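You operate a simulated robot arm through the tools that you are given. There is no shell and no other tool. Be economical: measure what you need, move in short steps, check, and stop when the job is done.

You are at the controls of a simulated robot arm. One attempt, no reset.

TASK
Crank the stuck lift down to FEED and run a stack two high.
Fine: isolator off while you crank; then switch on, reset and start.

The check looks at the end state, three seconds after you hand in, the way a careful person would. Anything else that was tipped, shoved, dropped, spilled or broken makes it a failure.

THE ROBOT
A 6-joint arm with a two-finger parallel gripper, fixed in place. Base frame: the origin is at the foot of the arm, x ahead of it, y to its left, z up. Units: m, rad, N and s.
With the tool pointing down near the work surface it reaches from about 0.1 to 0.72 m from the base axis. Its first joint turns from -2.897 to 2.897 rad. Payload 3.91 kg.
The TCP is the grasp point between the finger pads, 0.03 m short of the fingertips. In the tool frame z runs along the fingers and y along their closing line. The gripper opens to 0.11 m. The fingers are 0.02 m wide and 0.01 m thick; the gripper's body (0.048 by 0.112 m) begins 0.055 m behind the TCP.
Orientation is told as [roll, pitch, yaw] about the base's x, y, z axes, in that order, counted from this pose: with the fingers straight down and closing along the base's y, the tool's x points along the base's -x, its y along +y and its z along -z.

THE INTERFACE
- The arm moves only by the tool drive_tool. Its argument "increments" is text: rows parted by semicolons, each of 7 numbers parted by spaces: the shift along the tool's x, y, z in m, then the turn, a rotation vector about the tool's x, y, z in degrees, then the gripper command, from -1 (fully open) to 1 (shut), values between in proportion. In form: dx dy dz ax ay az gripper; .... A call has 1 to 20 rows; each row is the pose to reach, as a shift and turn from the pose commanded when the call began, along the tool's axes at that moment. Each row takes 0.2 s and may step no farther than 0.05 m and 0.15 rad from the row before; otherwise, or with a gripper value out of range, the whole call is refused. A pose out of reach is approached as far as the arm can. The call stops where the force on the tool passes 60 N (or 10 N more than at its start, if that is more) or the arm is blocked; 0.2 s more then pass. Each finger travels about 0.045 m/s and halts on what it meets, pressing with about 25 N; the grip force reading is that of the motor and also rises with nothing between the fingers. The clock runs only during rows and for 0.2 s after the last one: add rows that repeat a pose to give the fingers time. The reply holds the time, the measured pose of the TCP, the force on the tool along the base axes, the opening and the grip force, in the units named above and with some noise, with the torque about the TCP (base axes, N m) and any sound that the robot's microphone picked up, and new pictures: "show" is both (left out), scene, wrist or none.
- Cameras (640 x 400 px; columns grow to the right, rows downward): "scene" is fixed at [0.0483, 0.6569, 1.4075]; the picture's right is [-0.62, -0.78, 0.00], its down [-0.23, 0.18, -0.96] and it looks along [0.75, -0.59, -0.29] (base axes); focal length 216 px, centre (320, 200). "wrist" rides on the gripper at [0.071, 0.022, -0.107] in the tool frame; the picture's right is [-0.29, 0.96, 0.00], its down [-0.76, -0.23, -0.61] and it looks along [-0.58, -0.18, 0.79] (tool axes); focal length 243 px, centre (320, 200). There is no depth. A picture from a camera that has moved, and an enlarged one, comes with that camera's place and axes in the base frame and with its lens. The place of the scene camera against the robot may be out by one fixed shift of up to 0.018 m in any direction.
- move_column(by): slides the trunk up (or, below 0, down) by that many m; the arm rides with it, the base frame stays. It gives what a move gives, with no picture.
- zoom(camera, box): a new picture of the part [left, top, right, bottom] of that camera's present view, enlarged. It takes no simulated time.
- job_done(): hands the job in; it is judged then, once.

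Work in short steps. Places have to be worked out from the pictures, the camera data and where the tool is seen: move nearer, look again, correct. Check each grasp and each placing, and mend what went wrong. You have 120 turns and 200 pictures in all, those below and enlarged ones among them. Open the gripper and draw the arm clear of the work before you hand the job in, unless the task says otherwise.

The tools are called after "Call:" as name(argument=value, ...) on one line, values as JSON. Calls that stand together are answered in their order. drive_tool: Moves the arm, as the interface text tells. Its arguments: {"type":"object","properties":{"increments":{"type":"string"},"show":{"type":"string","enum":["both","scene","wrist","none"]}},"required":["increments"]} The other tools are called the same way: move_column (by) slides the trunk up or down; zoom (camera, box) takes an enlarged picture of a part of a camera's view; job_done () hands the job in.

At the start:

```text
time_s: 0.0
position: [0.2602, 0.195, 1.4073]
tcp_rot: [0.0, 0.0, -0.001]
wrist_force: [0.3, -0.2, 0.3]
wrist_torque: [0.0, -0.04, -0.03]
gripper_width: 0.11
grip_force: 0.1
trunk travel left (down, up): [-0.577, 0.013]
```

scene: 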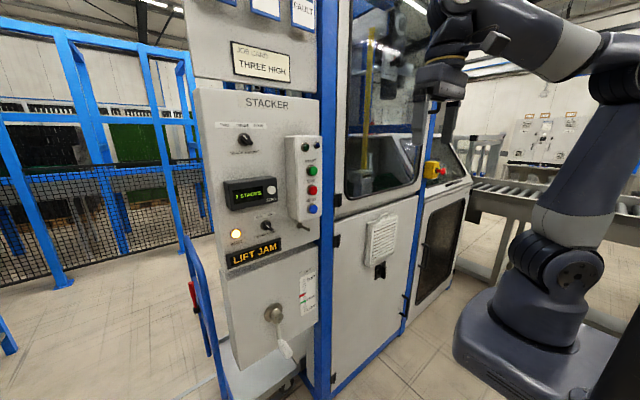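
wrist: 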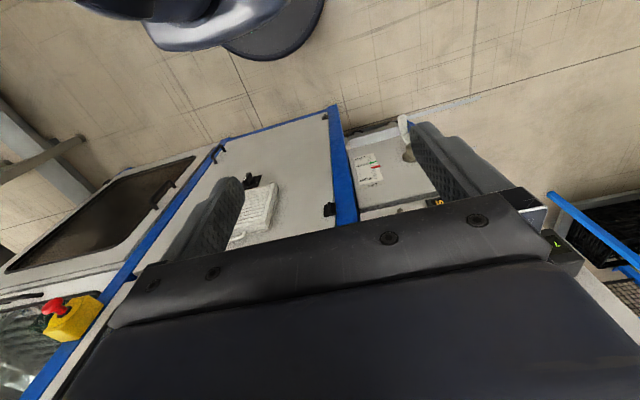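

I see a stacker panel with a LIFT JAM display, a crank, buttons and a selector. I'll zoom in on the panel first.

Call:
zoom(camera="scene", box=[190, 80, 350, 180])

Call:
zoom(camera="scene", box=[190, 170, 350, 270])

Call:
zoom(camera="scene", box=[170, 250, 350, 370])

Call:
zoom(camera="scene", box=[330, 130, 490, 300])

Call:
zoom(camera="scene", box=[180, 0, 340, 100])

```text
4.00 times, centred on (270, 130) of scene
camera zoom: at [0.0483, 0.6569, 1.4075], right [-0.62, -0.78, 0.0], down [-0.23, 0.18, -0.96], along [0.75, -0.59, -0.29], focal length 864 px, centre (520, 480)
```

zoom: 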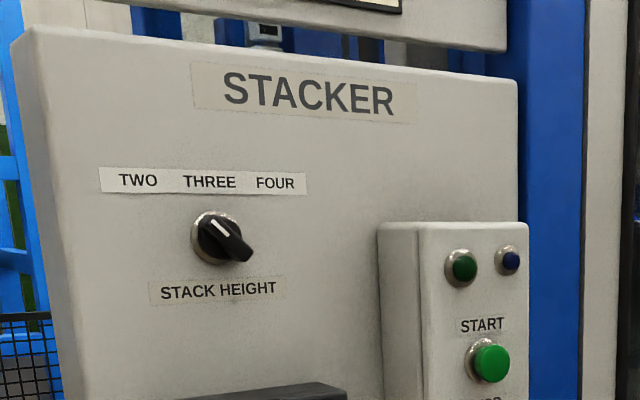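

```text
4.00 times, centred on (270, 220) of scene
camera zoom: at [0.0483, 0.6569, 1.4075], right [-0.62, -0.78, 0.0], down [-0.23, 0.18, -0.96], along [0.75, -0.59, -0.29], focal length 864 px, centre (520, 120)
```

zoom: 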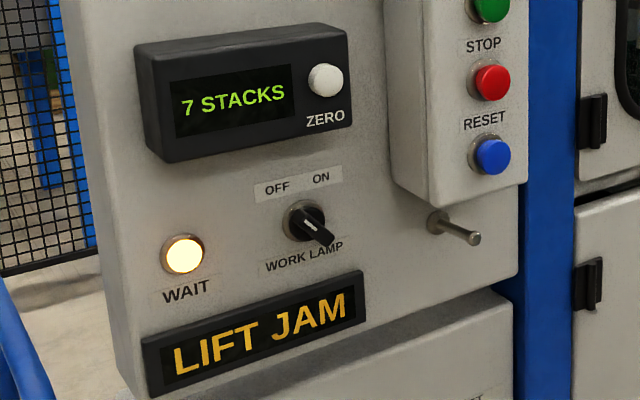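

```text
3.33 times, centred on (260, 310) of scene
camera zoom: at [0.0483, 0.6569, 1.4075], right [-0.62, -0.78, 0.0], down [-0.23, 0.18, -0.96], along [0.75, -0.59, -0.29], focal length 720 px, centre (520, -167)
```

zoom: 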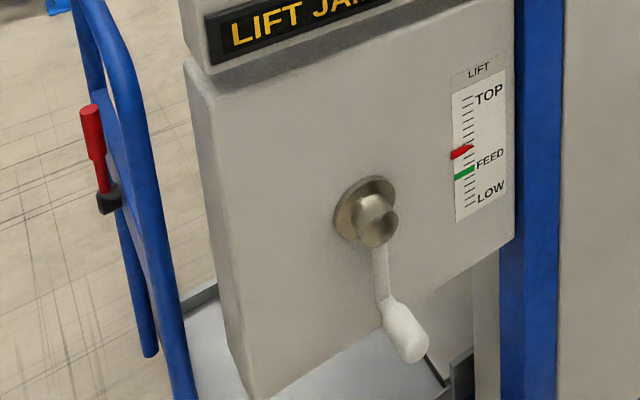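

```text
2.35 times, centred on (410, 215) of scene
camera zoom: at [0.0483, 0.6569, 1.4075], right [-0.62, -0.78, 0.0], down [-0.23, 0.18, -0.96], along [0.75, -0.59, -0.29], focal length 508 px, centre (108, 165)
```

zoom: 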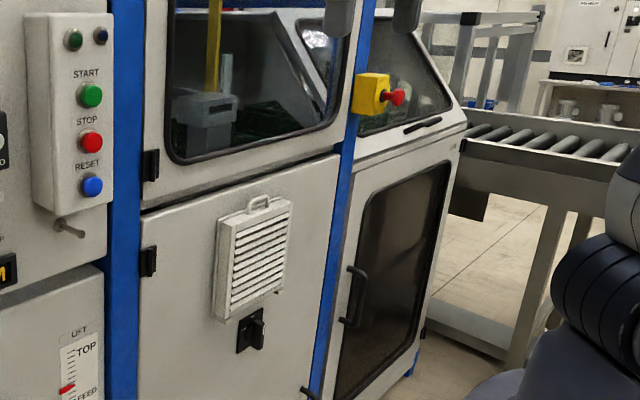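

```text
4.00 times, centred on (260, 50) of scene
camera zoom: at [0.0483, 0.6569, 1.4075], right [-0.62, -0.78, 0.0], down [-0.23, 0.18, -0.96], along [0.75, -0.59, -0.29], focal length 864 px, centre (560, 800)
```

zoom: 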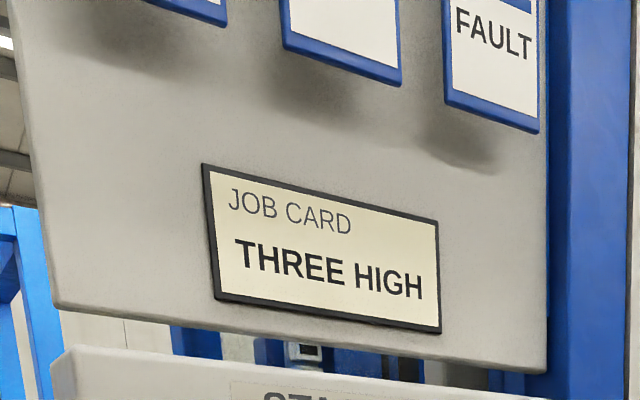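

The job card says THREE HIGH, but the task says two, so I'll set TWO. Next I'll look closer at the door switch (probably the isolator), the top signs and the window.

Call:
zoom(camera="scene", box=[360, 245, 408, 285])

Call:
zoom(camera="scene", box=[340, 0, 480, 200])

Call:
zoom(camera="scene", box=[280, 255, 330, 325])

Call:
zoom(camera="wrist", box=[200, 90, 460, 260])

```text
10.00 times, centred on (384, 265) of scene
camera zoom: at [0.0483, 0.6569, 1.4075], right [-0.62, -0.78, 0.0], down [-0.23, 0.18, -0.96], along [0.75, -0.59, -0.29], focal length 2160 px, centre (-320, -450)
```

zoom: 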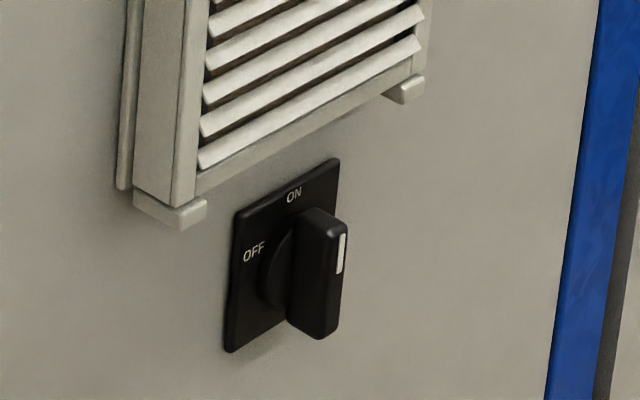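

```text
2.00 times, centred on (410, 100) of scene
camera zoom: at [0.0483, 0.6569, 1.4075], right [-0.62, -0.78, 0.0], down [-0.23, 0.18, -0.96], along [0.75, -0.59, -0.29], focal length 432 px, centre (140, 400)
```

zoom: 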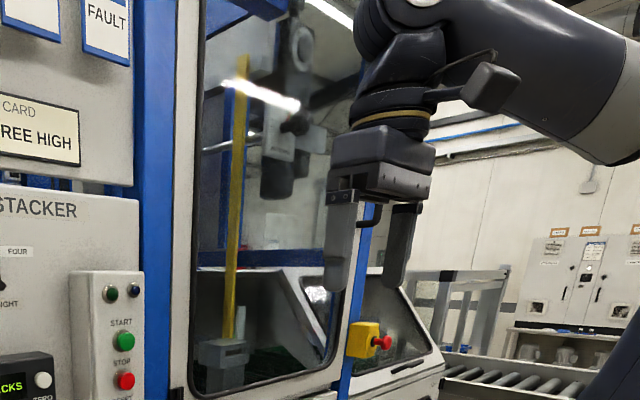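

```text
5.71 times, centred on (305, 290) of scene
camera zoom: at [0.0483, 0.6569, 1.4075], right [-0.62, -0.78, 0.0], down [-0.23, 0.18, -0.96], along [0.75, -0.59, -0.29], focal length 1234 px, centre (406, -314)
```

zoom: 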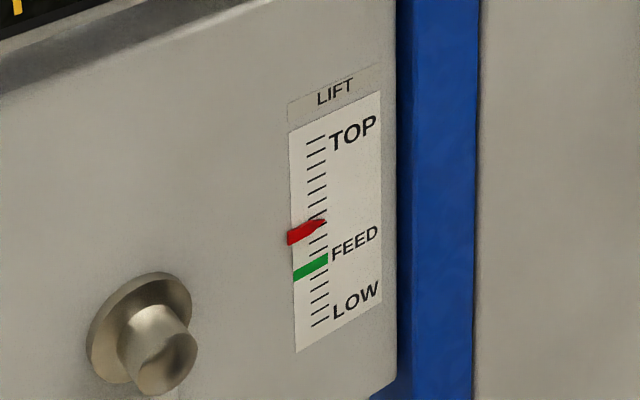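

```text
2.35 times, centred on (330, 175) of wrist
camera zoom: at [0.1893, 0.2156, 1.5154], right [0.29, 0.96, 0.0], down [0.76, -0.23, 0.61], along [0.58, -0.18, -0.79], focal length 571 px, centre (296, 259)
```

zoom: 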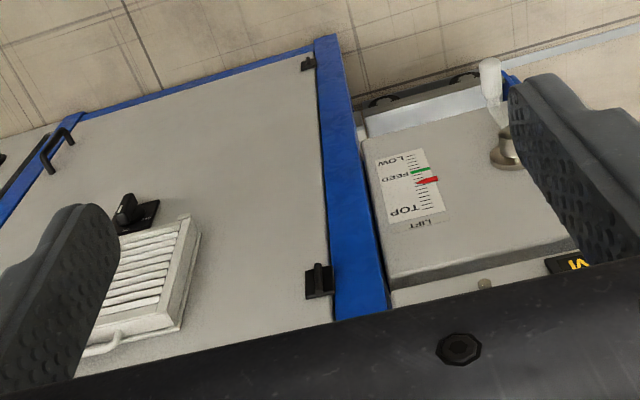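

Triangulating from both cameras, the machine face is a plane near x≈0.64 facing −x. The isolator is near (0.62,-0.23,0.68), the crank hub near (0.62,0.41,0.78), and START near (0.58,0.27,1.30). I'll pitch the tool to point along +x and keep it clear of the panel.

Call:
drive_tool(increments="-0.01 0 0 0 -8 0 -1; -0.02 0 0 0 -16 0 -1; -0.03 0 0 0 -24 0 -1; -0.04 0 0 0 -32 0 -1; -0.05 0 0 0 -40 0 -1; -0.06 0 0 0 -48 0 -1; -0.07 0 0 0 -56 0 -1; -0.08 0 0 0 -64 0 -1; -0.09 0 0 0 -72 0 -1; -0.10 0 0 0 -80 0 -1; -0.11 0 0 0 -88 0 -1; -0.11 0 0 0 -90 0 -1")

```text
time_s: 2.6
position: [0.3711, 0.1944, 1.406]
tcp_rot: [2.815, -1.569, -2.815]
wrist_force: [-0.9, 1.0, -0.3]
wrist_torque: [0.01, 0.01, -0.01]
gripper_width: 0.1099
grip_force: 0.0
trunk travel left (down, up): [-0.577, 0.013]
camera wrist: at [0.2635, 0.2149, 1.3358], right [0.0, 0.96, 0.29], down [-0.61, -0.23, 0.76], along [0.79, -0.18, 0.58], focal length 243 px, centre (320, 200)
```

scene: 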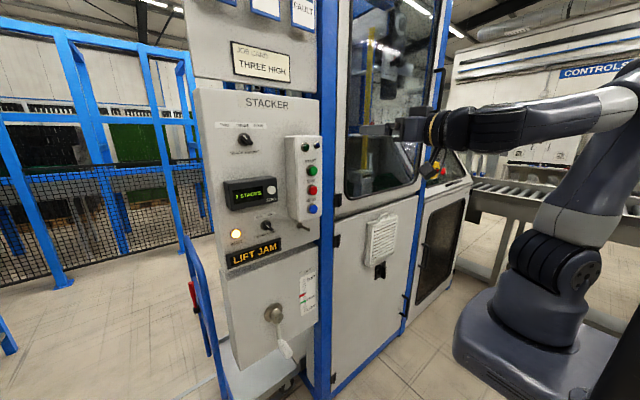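
wrist: 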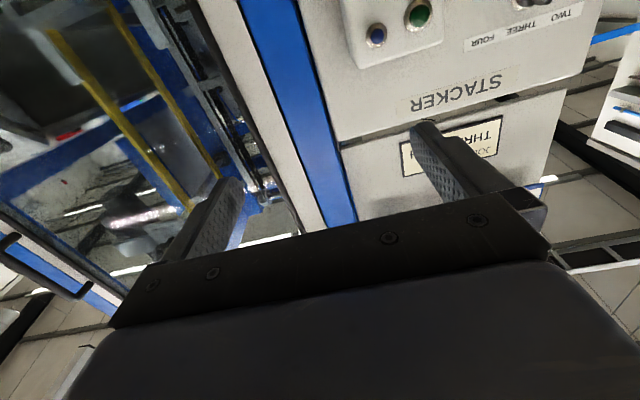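

The tool points at the panel cleanly. I'll lower the trunk towards the isolator height.

Call:
move_column(by=-0.56)

Call:
drive_tool(increments="0 -0.05 0 0 0 0 -1; 0 -0.1 0 0 0 0 -1; 0.03 -0.15 0 0 0 0 -1; 0.06 -0.2 0 0 0 0 -1; 0.09 -0.25 0 0 0 0 -1; 0.11 -0.3 0 0 0 0 -1; 0.13 -0.35 0 0 0 0 -1; 0.15 -0.40 0 0 0 0 -1; 0.15 -0.42 0 0 0 0 -1")

```text
refused: -0.56 is not a number from -0.4 to 0.4
```

```text
refused: row 3 steps farther than a row can; nothing moved
```

The move was refused because each call has limits. I'll split the trunk move in two and use smaller arm steps.

Call:
move_column(by=-0.36)

Call:
move_column(by=-0.2)

Call:
drive_tool(increments="0.02 -0.04 0 0 0 0 -1; 0.04 -0.08 0 0 0 0 -1; 0.06 -0.12 0 0 0 0 -1; 0.08 -0.16 0 0 0 0 -1; 0.09 -0.20 0 0 0 0 -1; 0.1 -0.24 0 0 0 0 -1; 0.11 -0.28 0 0 0 0 -1; 0.12 -0.32 0 0 0 0 -1; 0.13 -0.36 0 0 0 0 -1; 0.14 -0.4 0 0 0 0 -1; 0.15 -0.42 0 0 0 0 -1")

```text
time_s: 6.1
position: [0.3697, 0.1949, 1.047]
tcp_rot: [1.034, -1.572, -1.033]
wrist_force: [0.1, 0.2, 0.5]
wrist_torque: [-0.01, 0.0, -0.01]
gripper_width: 0.1102
grip_force: 0.1
trunk travel left (down, up): [-0.217, 0.373]
```

```text
time_s: 8.3
position: [0.3701, 0.1936, 0.8458]
tcp_rot: [0.927, -1.571, -0.929]
wrist_force: [-0.3, -0.3, 0.6]
wrist_torque: [-0.03, -0.01, 0.0]
gripper_width: 0.1096
grip_force: 0.0
trunk travel left (down, up): [-0.017, 0.573]
```

```text
time_s: 9.3
position: [0.3585, 0.1364, 0.7543]
tcp_rot: [0.218, -1.521, 0.134]
wrist_force: [0.0, 0.0, 0.4]
wrist_torque: [0.0, 0.03, -0.01]
gripper_width: 0.1098
grip_force: 0.1
out of reach, approached as far as the arm can: row 5
trunk travel left (down, up): [-0.017, 0.573]
stopped in row 5: the arm was blocked; the commanded pose is now the measured one
camera wrist: at [0.2469, 0.1181, 0.6882], right [-0.32, 0.9, 0.3], down [-0.45, -0.42, 0.79], along [0.83, 0.11, 0.54], focal length 243 px, centre (320, 200)
```

scene: 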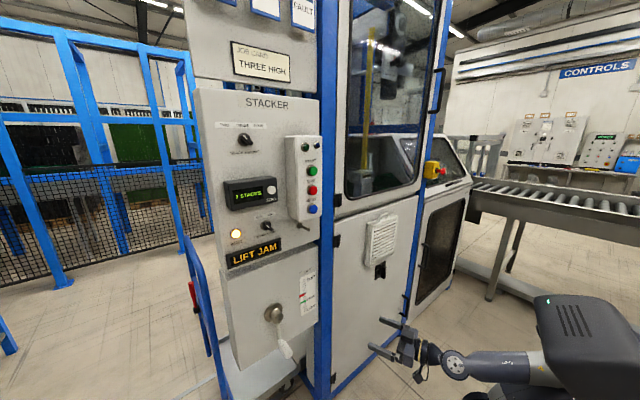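
wrist: 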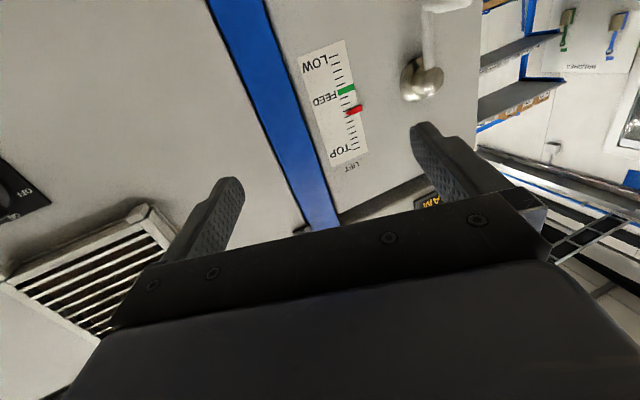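

The arm hit a joint limit close to its base and came out yawed about 19°. I'll move outward, where it has room, while undoing the yaw.

Call:
drive_tool(increments="0 -0.01 0.03 5 0 0 -1; 0 -0.03 0.05 10 0 0 -1; 0 -0.05 0.07 15 0 0 -1; 0 -0.07 0.08 19 0 0 -1; 0 -0.08 0.08 19 0 0 -1", show="none")

```text
time_s: 10.5
position: [0.4503, 0.0871, 0.7565]
tcp_rot: [-0.36, -1.544, 0.363]
wrist_force: [0.4, 0.9, -0.1]
wrist_torque: [0.01, 0.01, -0.02]
gripper_width: 0.1101
grip_force: 0.1
trunk travel left (down, up): [-0.017, 0.573]
```

Recovered cleanly. Now I'll move sideways toward the isolator at x≈0.45.

Call:
drive_tool(increments="0.01 -0.045 0 0 0 0 -1; 0.02 -0.09 0 0 0 0 -1; 0.03 -0.135 0 0 0 0 -1; 0.04 -0.18 0 0 0 0 -1; 0.05 -0.225 0 0 0 0 -1; 0.06 -0.27 0 0 0 0 -1; 0.06 -0.315 0 0 0 0 -1")

```text
time_s: 12.1
position: [0.4494, 0.0237, 0.7425]
tcp_rot: [-0.345, -1.542, 0.346]
wrist_force: [1.1, 0.6, -0.2]
wrist_torque: [0.0, 0.0, -0.01]
gripper_width: 0.1098
grip_force: 0.1
out of reach, approached as far as the arm can: row 2, 3, 4, 5, 6, 7
trunk travel left (down, up): [-0.017, 0.573]
camera wrist: at [0.3395, 0.044, 0.6737], right [0.01, 0.96, 0.28], down [-0.59, -0.22, 0.78], along [0.81, -0.17, 0.56], focal length 243 px, centre (320, 200)
```

scene: 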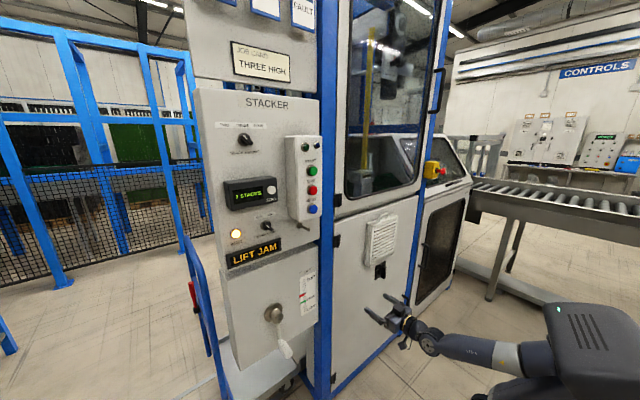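
wrist: 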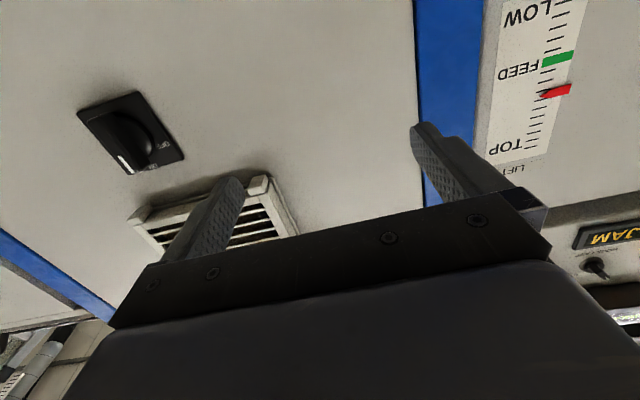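

The straight forearm puts the wrist near a singularity, which blocks the sideways move. I'll raise the trunk and then bring the tool down, so the forearm slopes.

Call:
move_column(by=0.3)

Call:
drive_tool(increments="0.04 0 0 0 0 0 -1; 0.08 0 0 0 0 0 -1; 0.12 0 0 0 0 0 -1; 0.16 0 0 0 0 0 -1; 0.20 0 0 0 0 0 -1; 0.24 0 0 0 0 0 -1; 0.28 0 0 0 0 0 -1", show="scene")

```text
time_s: 15.1
position: [0.4492, 0.024, 1.0417]
tcp_rot: [-0.344, -1.54, 0.344]
wrist_force: [0.0, 0.1, 0.6]
wrist_torque: [-0.01, -0.03, 0.0]
gripper_width: 0.1103
grip_force: 0.1
trunk travel left (down, up): [-0.317, 0.273]
```

```text
time_s: 16.7
position: [0.4916, 0.0575, 0.8125]
tcp_rot: [-1.144, -1.456, 1.131]
wrist_force: [-1.1, 0.8, 0.3]
wrist_torque: [0.01, 0.04, -0.01]
gripper_width: 0.1099
grip_force: 0.1
out of reach, approached as far as the arm can: row 1, 2, 3, 4, 5, 6, 7
trunk travel left (down, up): [-0.317, 0.273]
```

scene: 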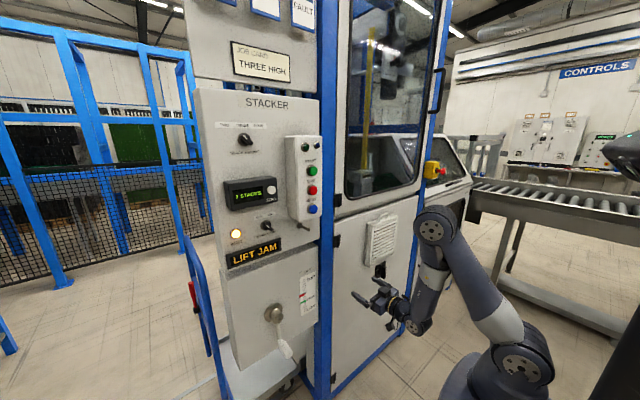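

The forearm now slopes, and the tool is only a few degrees off (6° roll, 2.7° pitch). I'll correct that while moving toward −y.

Call:
drive_tool(increments="0 -0.03 0 0 -1 2 -1; 0 -0.06 0 0 -2.7 4 -1; 0.01 -0.09 -0.01 0 -2.7 6 -1; 0.02 -0.12 -0.02 0 -2.7 6 -1; 0.04 -0.15 -0.03 0 -2.7 6 -1; 0.05 -0.18 -0.03 0 -2.7 6 -1")

```text
time_s: 18.1
position: [0.4747, 0.0371, 0.8566]
tcp_rot: [-1.27, -1.492, 1.216]
wrist_force: [-0.2, -0.5, 0.3]
wrist_torque: [-0.02, 0.0, 0.04]
gripper_width: 0.1101
grip_force: 0.0
out of reach, approached as far as the arm can: row 1, 2, 3, 4, 5, 6
trunk travel left (down, up): [-0.317, 0.273]
camera wrist: at [0.3667, 0.0572, 0.7868], right [0.06, 0.97, 0.22], down [-0.6, -0.14, 0.79], along [0.8, -0.18, 0.57], focal length 243 px, centre (320, 200)
```

scene: 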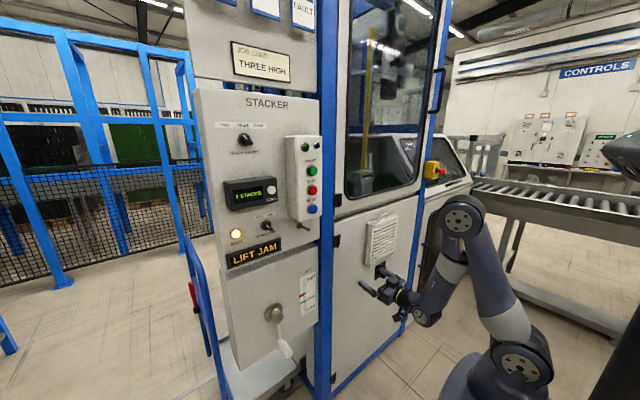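
wrist: 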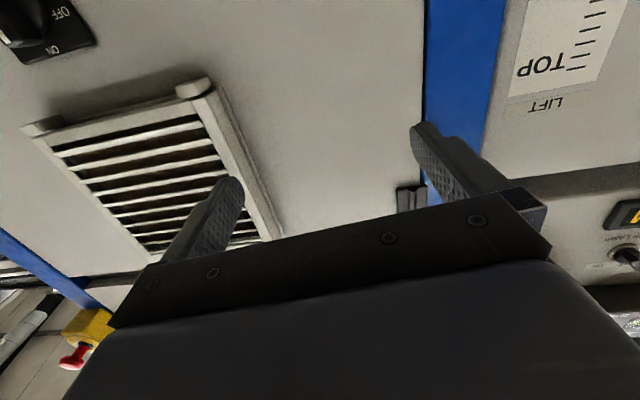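

The stall near y≈0 looks like a wrist flip: joint 5 seems to bend one way only. I'll pitch the tool down, cross to negative y that way, and pitch up again there.

Call:
drive_tool(increments="0 0 -0.01 0 8 0 -1; 0 0 -0.02 0 16 0 -1; 0 0 -0.03 0 24 0 -1; 0 0 -0.04 0 32 0 -1; 0 0 -0.05 0 40 0 -1; 0 0 -0.05 0 48 0 -1", show="none")

Call:
move_column(by=-0.25)

```text
time_s: 19.5
position: [0.4258, 0.0321, 0.8592]
tcp_rot: [-0.127, -0.782, 0.023]
wrist_force: [-0.2, 0.5, -0.5]
wrist_torque: [-0.01, 0.03, 0.01]
gripper_width: 0.1102
grip_force: 0.1
out of reach, approached as far as the arm can: row 6
trunk travel left (down, up): [-0.317, 0.273]
```

```text
time_s: 22.1
position: [0.4262, 0.0309, 0.6089]
tcp_rot: [-0.131, -0.781, 0.021]
wrist_force: [0.1, 1.4, -0.4]
wrist_torque: [0.0, 0.0, 0.04]
gripper_width: 0.11
grip_force: 0.0
trunk travel left (down, up): [-0.067, 0.523]
```

I'll raise the tool relative to the shoulder and keep pitching down to see whether the limit clears.

Call:
drive_tool(increments="-0.025 0 -0.025 0 0 0 -1; -0.05 0 -0.05 0 0 0 -1; -0.075 0 -0.075 0 5 0 -1; -0.1 0 -0.1 0 10 0 -1; -0.12 0 -0.12 0 15 0 -1; -0.12 0 -0.12 0 20 0 -1; -0.12 0 -0.12 0 25 0 -1")

```text
time_s: 23.7
position: [0.4267, 0.0464, 0.7782]
tcp_rot: [-0.098, -0.346, -0.036]
wrist_force: [-0.6, -0.3, 0.0]
wrist_torque: [-0.01, -0.01, 0.0]
gripper_width: 0.1099
grip_force: 0.0
trunk travel left (down, up): [-0.067, 0.523]
camera wrist: at [0.3248, 0.0815, 0.8528], right [0.34, 0.94, 0.01], down [0.5, -0.19, 0.85], along [0.8, -0.28, -0.53], focal length 243 px, centre (320, 200)
```

scene: 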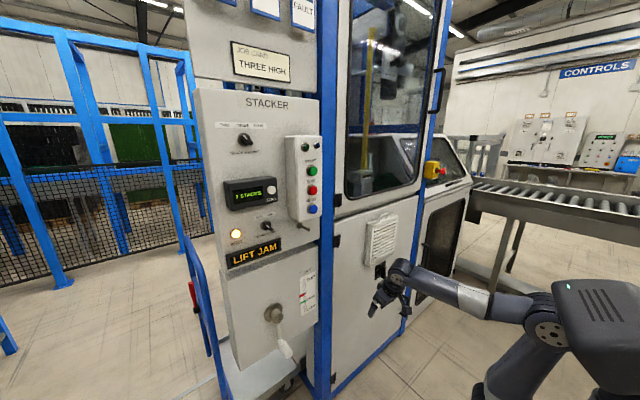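
wrist: 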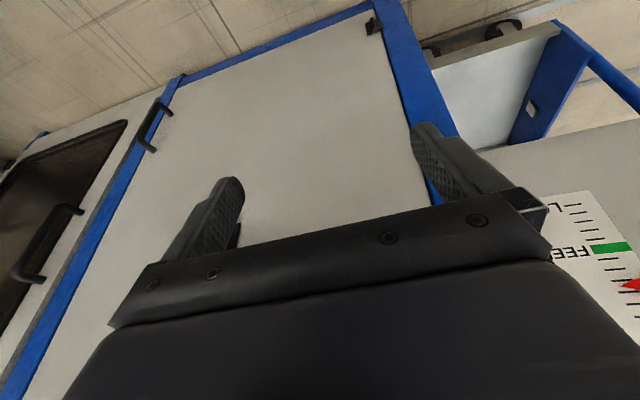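

Back in a clean configuration. I'll move to y≈-0.21 with the tool down, then pitch up there.

Call:
drive_tool(increments="0 -0.045 -0.01 0 0 0 -1; 0 -0.09 -0.02 0 0 0 -1; 0 -0.135 -0.03 0 0 0 -1; 0 -0.18 -0.03 0 0 0 -1; 0 -0.225 -0.03 0 0 0 -1; 0 -0.26 -0.03 0 0 0 -1; 0 -0.26 -0.03 0 -8 0 -1; 0 -0.26 -0.03 0 -16 0 -1; 0 -0.26 -0.03 0 -24 0 -1;  0 -0.26 -0.03 0 -32 0 -1; 0 -0.26 -0.03 0 -40 0 -1; 0 -0.26 -0.03 0 -48 0 -1; 0 -0.26 -0.03 0 -56 0 -1; 0 -0.26 -0.03 0 -64 0 -1; 0 -0.26 -0.03 0 -70 0 -1")

```text
time_s: 26.9
position: [0.3981, -0.2088, 0.8302]
tcp_rot: [-1.588, -1.478, 1.519]
wrist_force: [-0.4, 0.4, 0.3]
wrist_torque: [0.01, -0.01, -0.04]
gripper_width: 0.1101
grip_force: 0.1
trunk travel left (down, up): [-0.067, 0.523]
camera wrist: at [0.293, -0.1865, 0.7573], right [0.07, 0.98, 0.2], down [-0.62, -0.12, 0.78], along [0.78, -0.18, 0.6], focal length 243 px, centre (320, 200)
```

scene: 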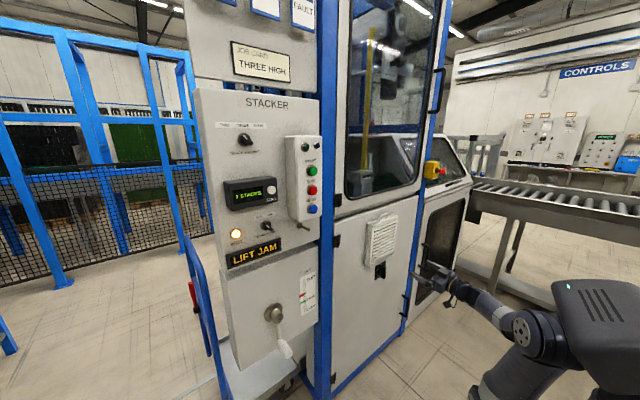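
wrist: 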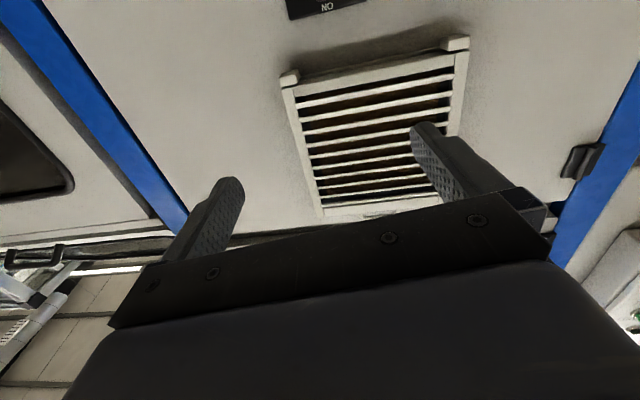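

Now in position above the isolator, which I estimate at y≈-0.205, z≈0.715. I'll lower the trunk, correct the 5.5° roll and go down the rest.

Call:
move_column(by=-0.065)

Call:
drive_tool(increments="0.02 0 0 0 0 3 -1; 0.05 0.005 0.02 0 0 6 -1")

```text
time_s: 28.0
position: [0.3997, -0.209, 0.7654]
tcp_rot: [-1.572, -1.477, 1.5]
wrist_force: [0.1, 0.0, 0.4]
wrist_torque: [0.02, -0.01, -0.01]
gripper_width: 0.1099
grip_force: 0.0
trunk travel left (down, up): [-0.002, 0.588]
```

```text
time_s: 28.6
position: [0.418, -0.2092, 0.7154]
tcp_rot: [1.577, -1.56, -1.648]
wrist_force: [-0.1, -0.4, -0.3]
wrist_torque: [-0.03, 0.02, 0.02]
gripper_width: 0.1101
grip_force: 0.1
trunk travel left (down, up): [-0.002, 0.588]
camera wrist: at [0.3126, -0.1801, 0.6446], right [0.07, 0.95, 0.3], down [-0.62, -0.2, 0.76], along [0.78, -0.24, 0.58], focal length 243 px, centre (320, 200)
```

scene: 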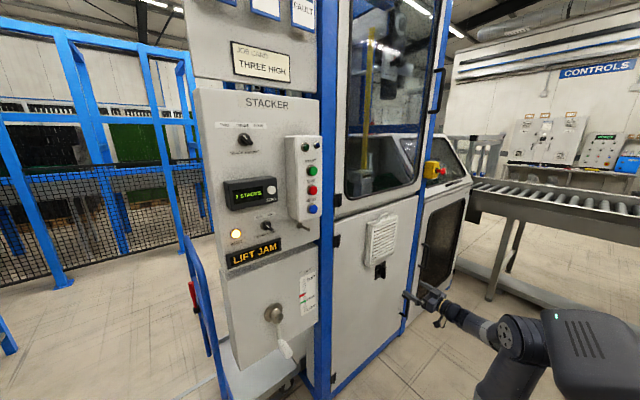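
wrist: 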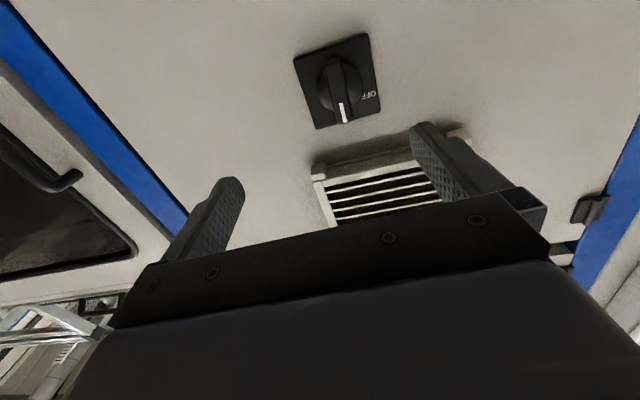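

The knob resolves to about (0.62,-0.201,0.722) from two wrist views. I'll fix the small yaw and approach with the fingers partly closed.

Call:
drive_tool(increments="-0.003 0.006 0.04 -2 0 0 -0.6; -0.006 0.012 0.08 -4 0 0 -0.3; -0.006 0.016 0.12 -4 0 0 -0.3; -0.006 0.018 0.145 -4 0 0 -0.3; -0.006 0.018 0.145 -4 0 0 -0.3")

```text
time_s: 29.8
position: [0.5649, -0.2009, 0.7213]
tcp_rot: [1.627, -1.559, -1.627]
wrist_force: [-0.1, -1.2, 1.2]
wrist_torque: [0.0, -0.04, 0.0]
gripper_width: 0.0715
grip_force: 0.1
trunk travel left (down, up): [-0.002, 0.588]
camera wrist: at [0.4574, -0.1793, 0.6516], right [0.0, 0.95, 0.3], down [-0.61, -0.24, 0.76], along [0.79, -0.18, 0.58], focal length 243 px, centre (320, 200)
```

scene: 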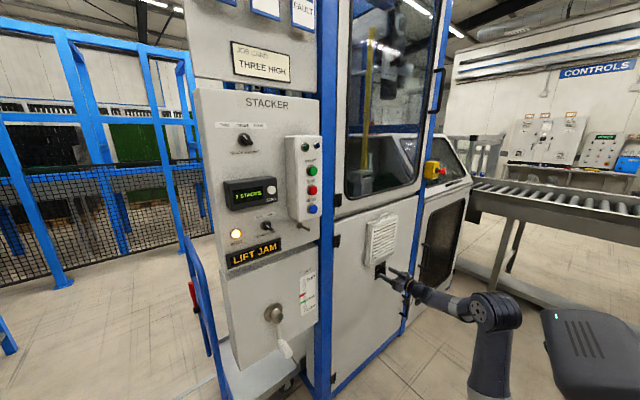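
wrist: 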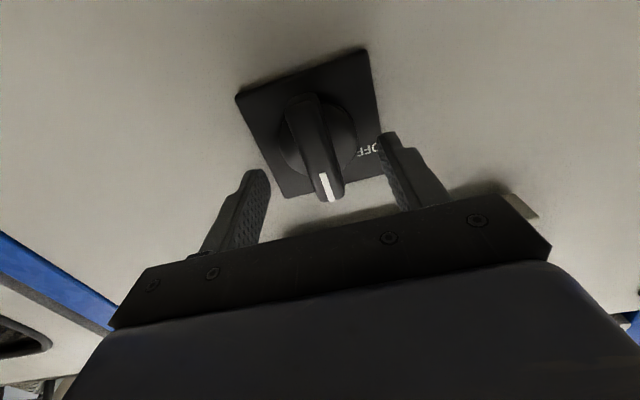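

The fingers straddle the knob bar. I'll advance 33 mm with a small correction.

Call:
drive_tool(increments="-0.003 -0.004 0.012 0 0 0 -0.3; -0.003 -0.004 0.024 0 0 0 -0.3; -0.003 -0.004 0.033 0 0 0 -0.3", show="wrist")

```text
time_s: 30.4
position: [0.5821, -0.2058, 0.725]
tcp_rot: [1.655, -1.557, -1.657]
wrist_force: [-52.2, 1.1, 4.5]
wrist_torque: [0.04, -0.1, 2.11]
gripper_width: 0.0717
grip_force: 0.4
trunk travel left (down, up): [-0.002, 0.588]
stopped in row 3: the force on the tool passed its limit at 84 N (the readings are from after the stop); the commanded pose is now the measured one
camera wrist: at [0.4749, -0.1841, 0.6541], right [0.0, 0.95, 0.3], down [-0.61, -0.24, 0.76], along [0.79, -0.19, 0.58], focal length 243 px, centre (320, 200)
```

wrist: 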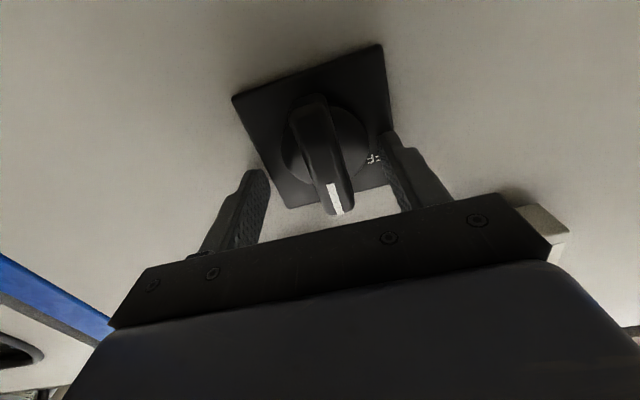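

A fingertip touched the plate at x≈0.612, so the knob is between the pads. I'll back off 5 mm and close on the bar.

Call:
drive_tool(increments="0 0 -0.006 0 0 0 -0.3; 0 0 -0.006 0 0 0 0.3; 0 0 -0.006 0 0 0 1; 0 0 -0.006 0 0 0 1; 0 0 -0.006 0 0 0 1; 0 0 -0.006 0 0 0 1; 0 0 -0.006 0 0 0 1", show="wrist")

```text
time_s: 32.0
position: [0.5808, -0.2006, 0.721]
tcp_rot: [1.155, -1.559, -1.148]
wrist_force: [-0.6, 42.2, -8.9]
wrist_torque: [0.25, 0.01, 1.47]
gripper_width: 0.0506
grip_force: 44.4
trunk travel left (down, up): [-0.002, 0.588]
camera wrist: at [0.4736, -0.1797, 0.6514], right [-0.01, 0.95, 0.3], down [-0.6, -0.24, 0.76], along [0.8, -0.18, 0.58], focal length 243 px, centre (320, 200)
```

wrist: 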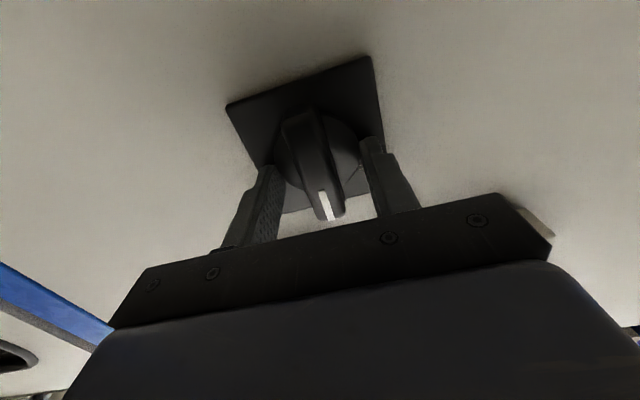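

The fingers closed on the round base disc (5 cm), not the bar. I'll open, back off 12 mm and close on the bar in front of it.

Call:
drive_tool(increments="0 0 0 0 0 0 -0.1; 0 0 -0.006 0 0 0 -0.1; 0 -0.002 -0.012 0 0 0 -0.1; 0 -0.002 -0.012 0 0 0 1; 0 -0.002 -0.012 0 0 0 1; 0 -0.002 -0.012 0 0 0 1; 0 -0.002 -0.012 0 0 0 1; 0 -0.002 -0.012 0 0 0 1; 0 -0.002 -0.012 0 0 0 1", show="wrist")

```text
time_s: 33.8
position: [0.5693, -0.2001, 0.7216]
tcp_rot: [1.382, -1.562, -1.364]
wrist_force: [-14.2, 36.7, 1.2]
wrist_torque: [0.21, -0.32, 0.4]
gripper_width: 0.0188
grip_force: 44.9
trunk travel left (down, up): [-0.002, 0.588]
stopped in row 9: the force on the tool passed its limit at 61 N (the readings are from after the stop); the commanded pose is now the measured one
camera wrist: at [0.4607, -0.1812, 0.6517], right [-0.02, 0.95, 0.3], down [-0.6, -0.25, 0.76], along [0.8, -0.17, 0.58], focal length 243 px, centre (320, 200)
```

wrist: 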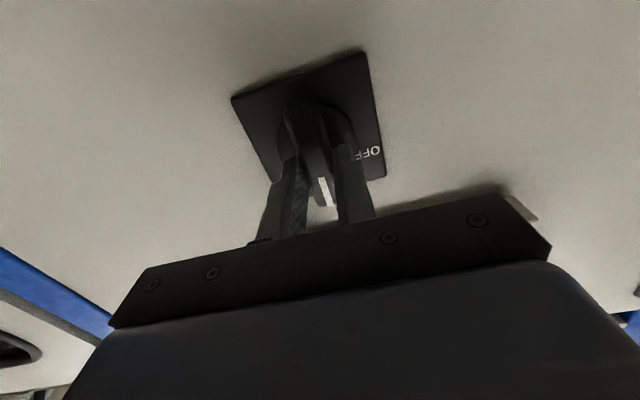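

Gripped on the bar (19 mm) with some side load. I'll shift +y a few mm to relieve it.

Call:
drive_tool(increments="0 0.003 0 0 0 0 1; 0 0.005 0 0 0 0 1", show="none")

```text
time_s: 34.4
position: [0.5681, -0.2013, 0.7228]
tcp_rot: [1.339, -1.558, -1.33]
wrist_force: [-21.9, 19.7, 0.4]
wrist_torque: [0.14, 0.03, 0.19]
gripper_width: 0.0188
grip_force: 44.7
trunk travel left (down, up): [-0.002, 0.588]
```

The load has dropped. I'll add a bit more offset and turn −90° (counter-clockwise seen from the front) toward OFF.

Call:
drive_tool(increments="0 0.003 -0.002 0 0 0 1; 0 0.003 -0.002 0 0 -8 1; 0 0.003 -0.002 0 0 -16 1; 0 0.003 -0.002 0 0 -24 1; 0 0.003 -0.002 0 0 -32 1; 0 0.003 -0.002 0 0 -40 1; 0 0.003 -0.002 0 0 -48 1; 0 0.003 -0.002 0 0 -56 1; 0 0.003 -0.002 0 0 -64 1; 0 0.003 -0.002 0 0 -72 1; 0 0.003 -0.002 0 0 -80 1; 0 0.003 -0.002 0 0 -88 1; 0 0.003 -0.002 0 0 -92 1")

```text
time_s: 36.0
position: [0.5666, -0.1956, 0.7211]
tcp_rot: [-1.502, -0.837, 1.559]
wrist_force: [6.8, 23.5, -11.6]
wrist_torque: [0.16, -0.2, 0.04]
gripper_width: 0.0201
grip_force: 44.9
out of reach, approached as far as the arm can: row 6, 7
trunk travel left (down, up): [-0.002, 0.588]
stopped in row 7: the force on the tool passed its limit at 77 N (the readings are from after the stop); the commanded pose is now the measured one
camera wrist: at [0.4574, -0.2326, 0.6592], right [-0.05, 0.9, -0.42], down [-0.59, 0.31, 0.75], along [0.81, 0.29, 0.51], focal length 243 px, centre (320, 200)
```

scene: 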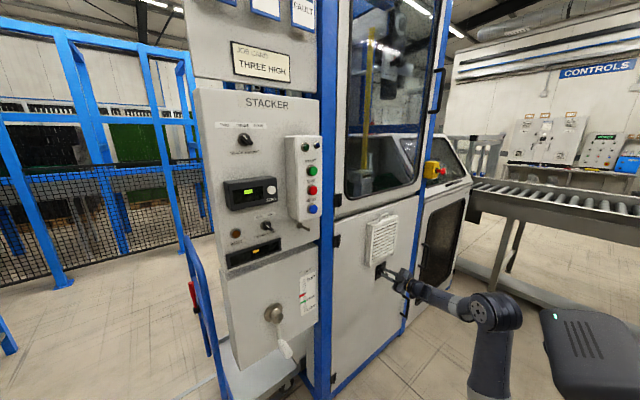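
wrist: 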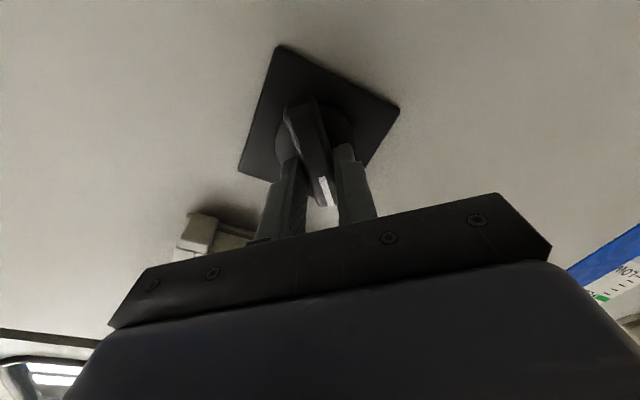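

The panel lights went dark at about 45°, but a joint limit stopped the turn. I'll release, back off and look at where the knob sits.

Call:
drive_tool(increments="0 0 0 0 0 0 -0.2; 0 0 0 0 0 0 -0.2; 0 0 -0.03 0 0 0 -0.2; 0 0 -0.06 0 0 0 -0.2", show="wrist")

Call:
zoom(camera="scene", box=[190, 170, 350, 270])

Call:
zoom(camera="wrist", box=[240, 20, 420, 200])

```text
time_s: 37.0
position: [0.5062, -0.2005, 0.7268]
tcp_rot: [-1.509, -0.837, 1.556]
wrist_force: [-0.1, 0.2, -0.8]
wrist_torque: [0.0, 0.02, -0.02]
gripper_width: 0.0659
grip_force: 0.0
trunk travel left (down, up): [-0.002, 0.588]
camera wrist: at [0.397, -0.2363, 0.6647], right [-0.04, 0.9, -0.42], down [-0.59, 0.32, 0.74], along [0.81, 0.28, 0.52], focal length 243 px, centre (320, 200)
```

wrist: 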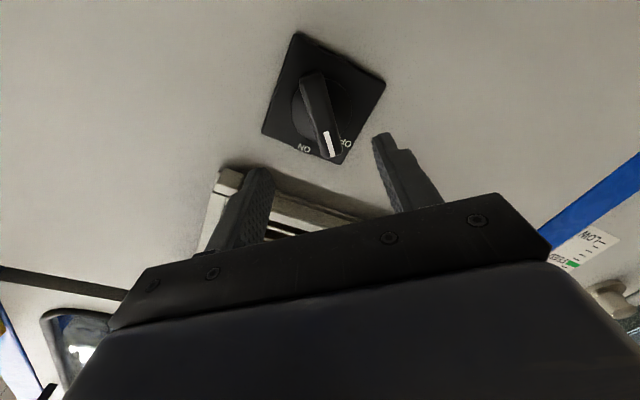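

```text
4.00 times, centred on (270, 220) of scene
camera zoom: at [0.0483, 0.6569, 1.4075], right [-0.62, -0.78, 0.0], down [-0.23, 0.18, -0.96], along [0.75, -0.59, -0.29], focal length 864 px, centre (520, 120)
```

zoom: 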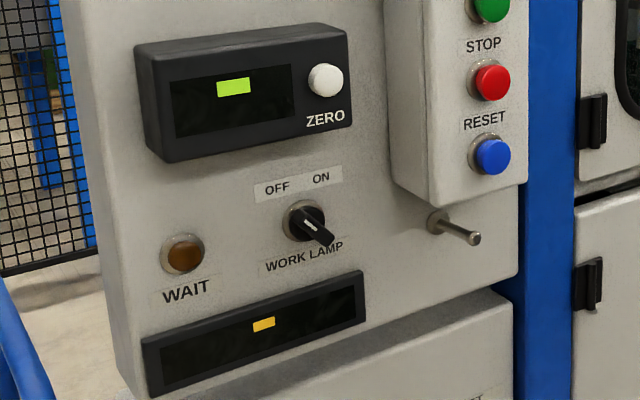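

```text
2.22 times, centred on (330, 110) of wrist
camera zoom: at [0.397, -0.2363, 0.6647], right [-0.04, 0.9, -0.42], down [-0.59, 0.32, 0.74], along [0.81, 0.28, 0.52], focal length 539 px, centre (298, 400)
```

zoom: 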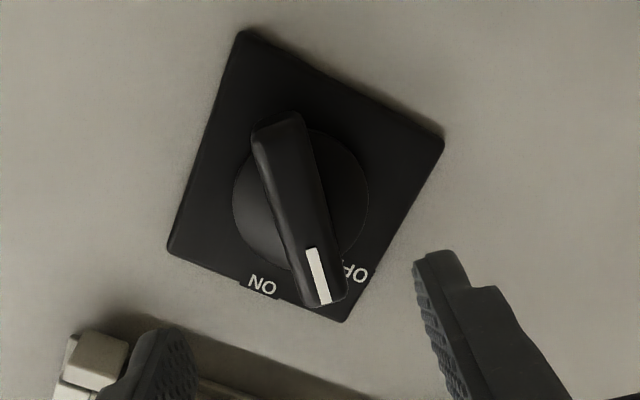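

The display is dead, but the knob is only about 42° round and labels suggest more travel to OFF. I'll close the fingers, place them beside the bar's lower end in free space and nudge it further.

Call:
drive_tool(increments="0.0235 0.0285 0 0 0 0 1; 0.0235 0.0285 0 0 0 0 1; 0.0235 0.0285 0 0 0 0 1; 0.0235 0.0285 0 0 0 0 1; 0.0235 0.0285 0 0 0 0 1; 0.0235 0.0285 0 0 0 0 1; 0.0235 0.0285 0.03 0 0 0 1; 0.0235 0.0285 0.056 0 0 0 1", show="wrist")

```text
time_s: 38.8
position: [0.5516, -0.2062, 0.7147]
tcp_rot: [-1.5, -0.845, 1.555]
wrist_force: [-32.4, 2.0, 5.6]
wrist_torque: [0.04, -0.51, 0.2]
gripper_width: 0.0
grip_force: 24.8
out of reach, approached as far as the arm can: row 1, 2, 3, 4, 5, 6, 7, 8
trunk travel left (down, up): [-0.002, 0.588]
stopped in row 8: the force on the tool passed its limit at 73 N (the readings are from after the stop); the commanded pose is now the measured one
camera wrist: at [0.4428, -0.2425, 0.6516], right [-0.05, 0.91, -0.42], down [-0.59, 0.31, 0.75], along [0.81, 0.28, 0.51], focal length 243 px, centre (320, 200)
```

wrist: 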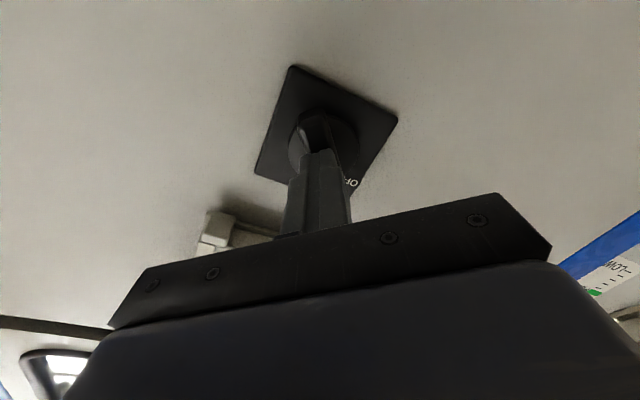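

The joint limit kept the tool from reaching that spot, so it pressed on the knob's face. I'll back off, rotate upright and set up to push the lower right end of the bar straight up.

Call:
drive_tool(increments="0 0 -0.02 0 0 0 1; 0 0 -0.04 0 0 8 1; 0 0 -0.04 0 0 16 1; 0 0 -0.04 0 0 24 1; 0 0 -0.04 0 0 32 1; 0 0 -0.04 0 0 40 1; 0 0 -0.04 0 0 42 1", show="wrist")

```text
time_s: 40.4
position: [0.5148, -0.208, 0.7134]
tcp_rot: [0.21, -1.519, -0.173]
wrist_force: [0.0, -0.2, -0.4]
wrist_torque: [0.01, -0.02, -0.03]
gripper_width: 0.0
grip_force: 24.4
trunk travel left (down, up): [-0.002, 0.588]
camera wrist: at [0.4033, -0.1906, 0.6484], right [-0.02, 0.95, 0.3], down [-0.56, -0.26, 0.79], along [0.83, -0.15, 0.54], focal length 243 px, centre (320, 200)
```

wrist: 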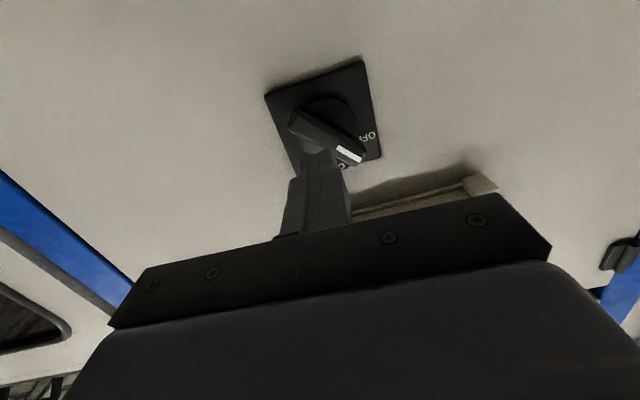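

Call:
zoom(camera="wrist", box=[240, 40, 420, 180])

Call:
zoom(camera="scene", box=[360, 245, 408, 285])

```text
2.86 times, centred on (330, 110) of wrist
camera zoom: at [0.4033, -0.1906, 0.6484], right [-0.02, 0.95, 0.3], down [-0.56, -0.26, 0.79], along [0.83, -0.15, 0.54], focal length 693 px, centre (291, 457)
```

zoom: 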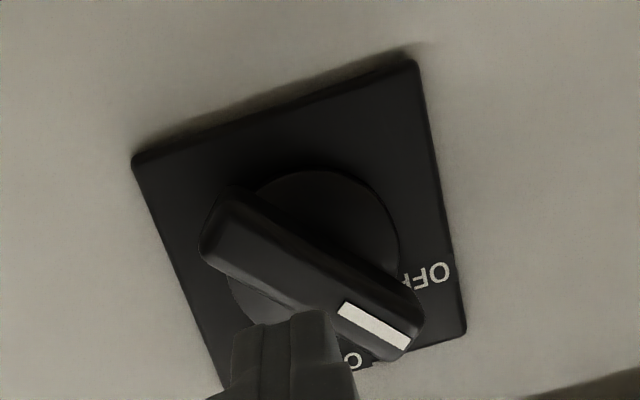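

```text
10.00 times, centred on (384, 265) of scene
camera zoom: at [0.0483, 0.6569, 1.4075], right [-0.62, -0.78, 0.0], down [-0.23, 0.18, -0.96], along [0.75, -0.59, -0.29], focal length 2160 px, centre (-320, -450)
```

zoom: 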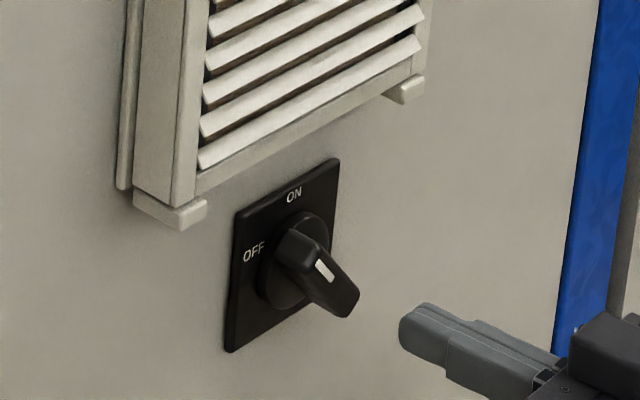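

The bar is at roughly 45–50°. I'll push its lower right end up: move below it, go in, then lift.

Call:
drive_tool(increments="0.041 -0.014 0 0 0 0 1; 0.041 -0.014 0.03 0 0 0 1; 0.039 -0.014 0.05 0 0 0 1; 0.033 -0.014 0.05 0 0 0 1; 0.027 -0.014 0.05 0 0 0 1; 0.021 -0.014 0.05 0 0 0 1; 0.016 -0.014 0.05 0 0 0 1; 0.012 -0.014 0.05 0 0 0 1", show="wrist")

Call:
zoom(camera="scene", box=[360, 245, 408, 285])

```text
time_s: 42.0
position: [0.5634, -0.2252, 0.6804]
tcp_rot: [0.245, -1.487, -0.226]
wrist_force: [-3.1, -16.6, -19.2]
wrist_torque: [0.08, 0.22, -0.38]
gripper_width: 0.0
grip_force: 25.5
trunk travel left (down, up): [-0.002, 0.588]
stopped in row 7: the force on the tool passed its limit at 64 N (the readings are from after the stop); the commanded pose is now the measured one
camera wrist: at [0.4494, -0.2048, 0.6191], right [0.01, 0.95, 0.31], down [-0.54, -0.26, 0.8], along [0.84, -0.17, 0.51], focal length 243 px, centre (320, 200)
```

wrist: 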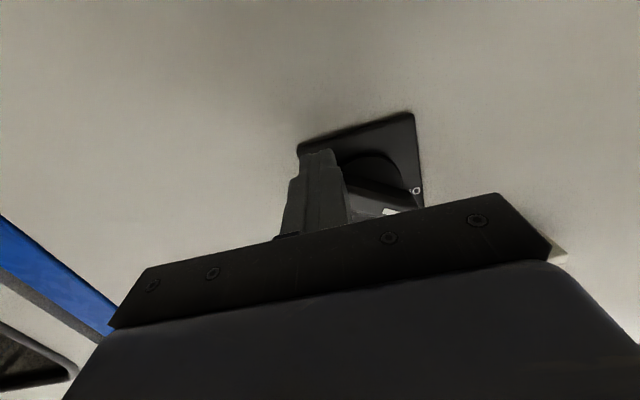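

```text
10.00 times, centred on (384, 265) of scene
camera zoom: at [0.0483, 0.6569, 1.4075], right [-0.62, -0.78, 0.0], down [-0.23, 0.18, -0.96], along [0.75, -0.59, -0.29], focal length 2160 px, centre (-320, -450)
```

zoom: 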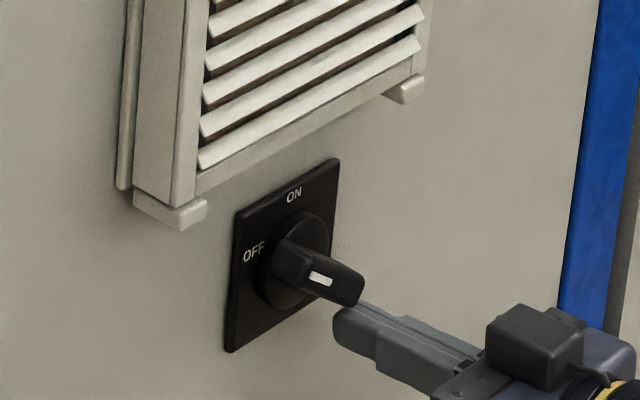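

The knob hit its end stop at the OFF mark, so the isolator is off. I'll back away, pitch down and swing over toward the crank.

Call:
drive_tool(increments="0.004 0 -0.04 0 0 0 1; 0 0 -0.08 0 0 0 1; -0.03 0 -0.12 0 6 0 1; -0.06 0 -0.13 0 14 0 0; -0.09 0 -0.13 0 22 0 -1; -0.12 0 -0.13 0 30 0 -1; -0.15 0 -0.13 0 38 0 -1; -0.17 0 -0.13 0 46 0 -1; -0.17 0 -0.13 0 54 0 -1; -0.17 0 -0.13 0 60 0 -1", show="none")

```text
time_s: 42.8
position: [0.4483, -0.2257, 0.7055]
tcp_rot: [0.118, -1.372, -0.088]
wrist_force: [2.1, -6.5, -16.5]
wrist_torque: [-0.29, 0.48, -0.18]
gripper_width: 0.0153
grip_force: 0.0
trunk travel left (down, up): [-0.002, 0.588]
stopped in row 4: the force on the tool passed its limit at 73 N (the readings are from after the stop); the commanded pose is now the measured one
```

An unexpected force appeared; I'll look before moving on.

Call:
drive_tool(increments="0 0 0 0 0 0 0.7")

```text
time_s: 43.2
position: [0.4482, -0.2237, 0.7067]
tcp_rot: [0.117, -1.372, -0.085]
wrist_force: [-3.3, -6.1, -25.9]
wrist_torque: [-0.43, 0.69, -0.08]
gripper_width: 0.0138
grip_force: 0.0
trunk travel left (down, up): [-0.002, 0.588]
camera wrist: at [0.3284, -0.2061, 0.6577], right [0.03, 0.95, 0.31], down [-0.44, -0.26, 0.86], along [0.9, -0.16, 0.41], focal length 243 px, centre (320, 200)
```

scene: 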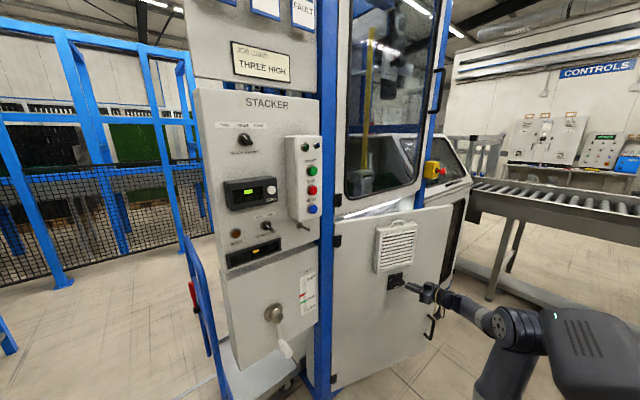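
wrist: 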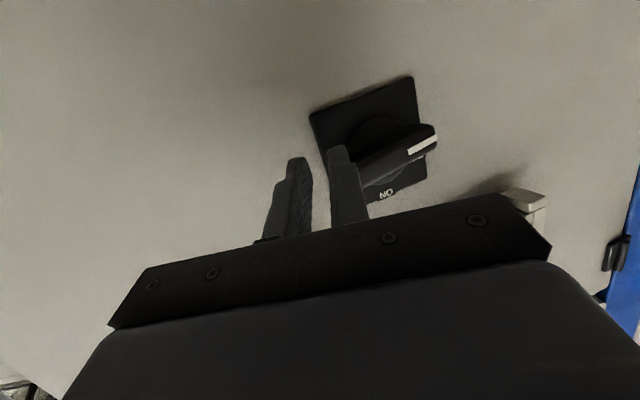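

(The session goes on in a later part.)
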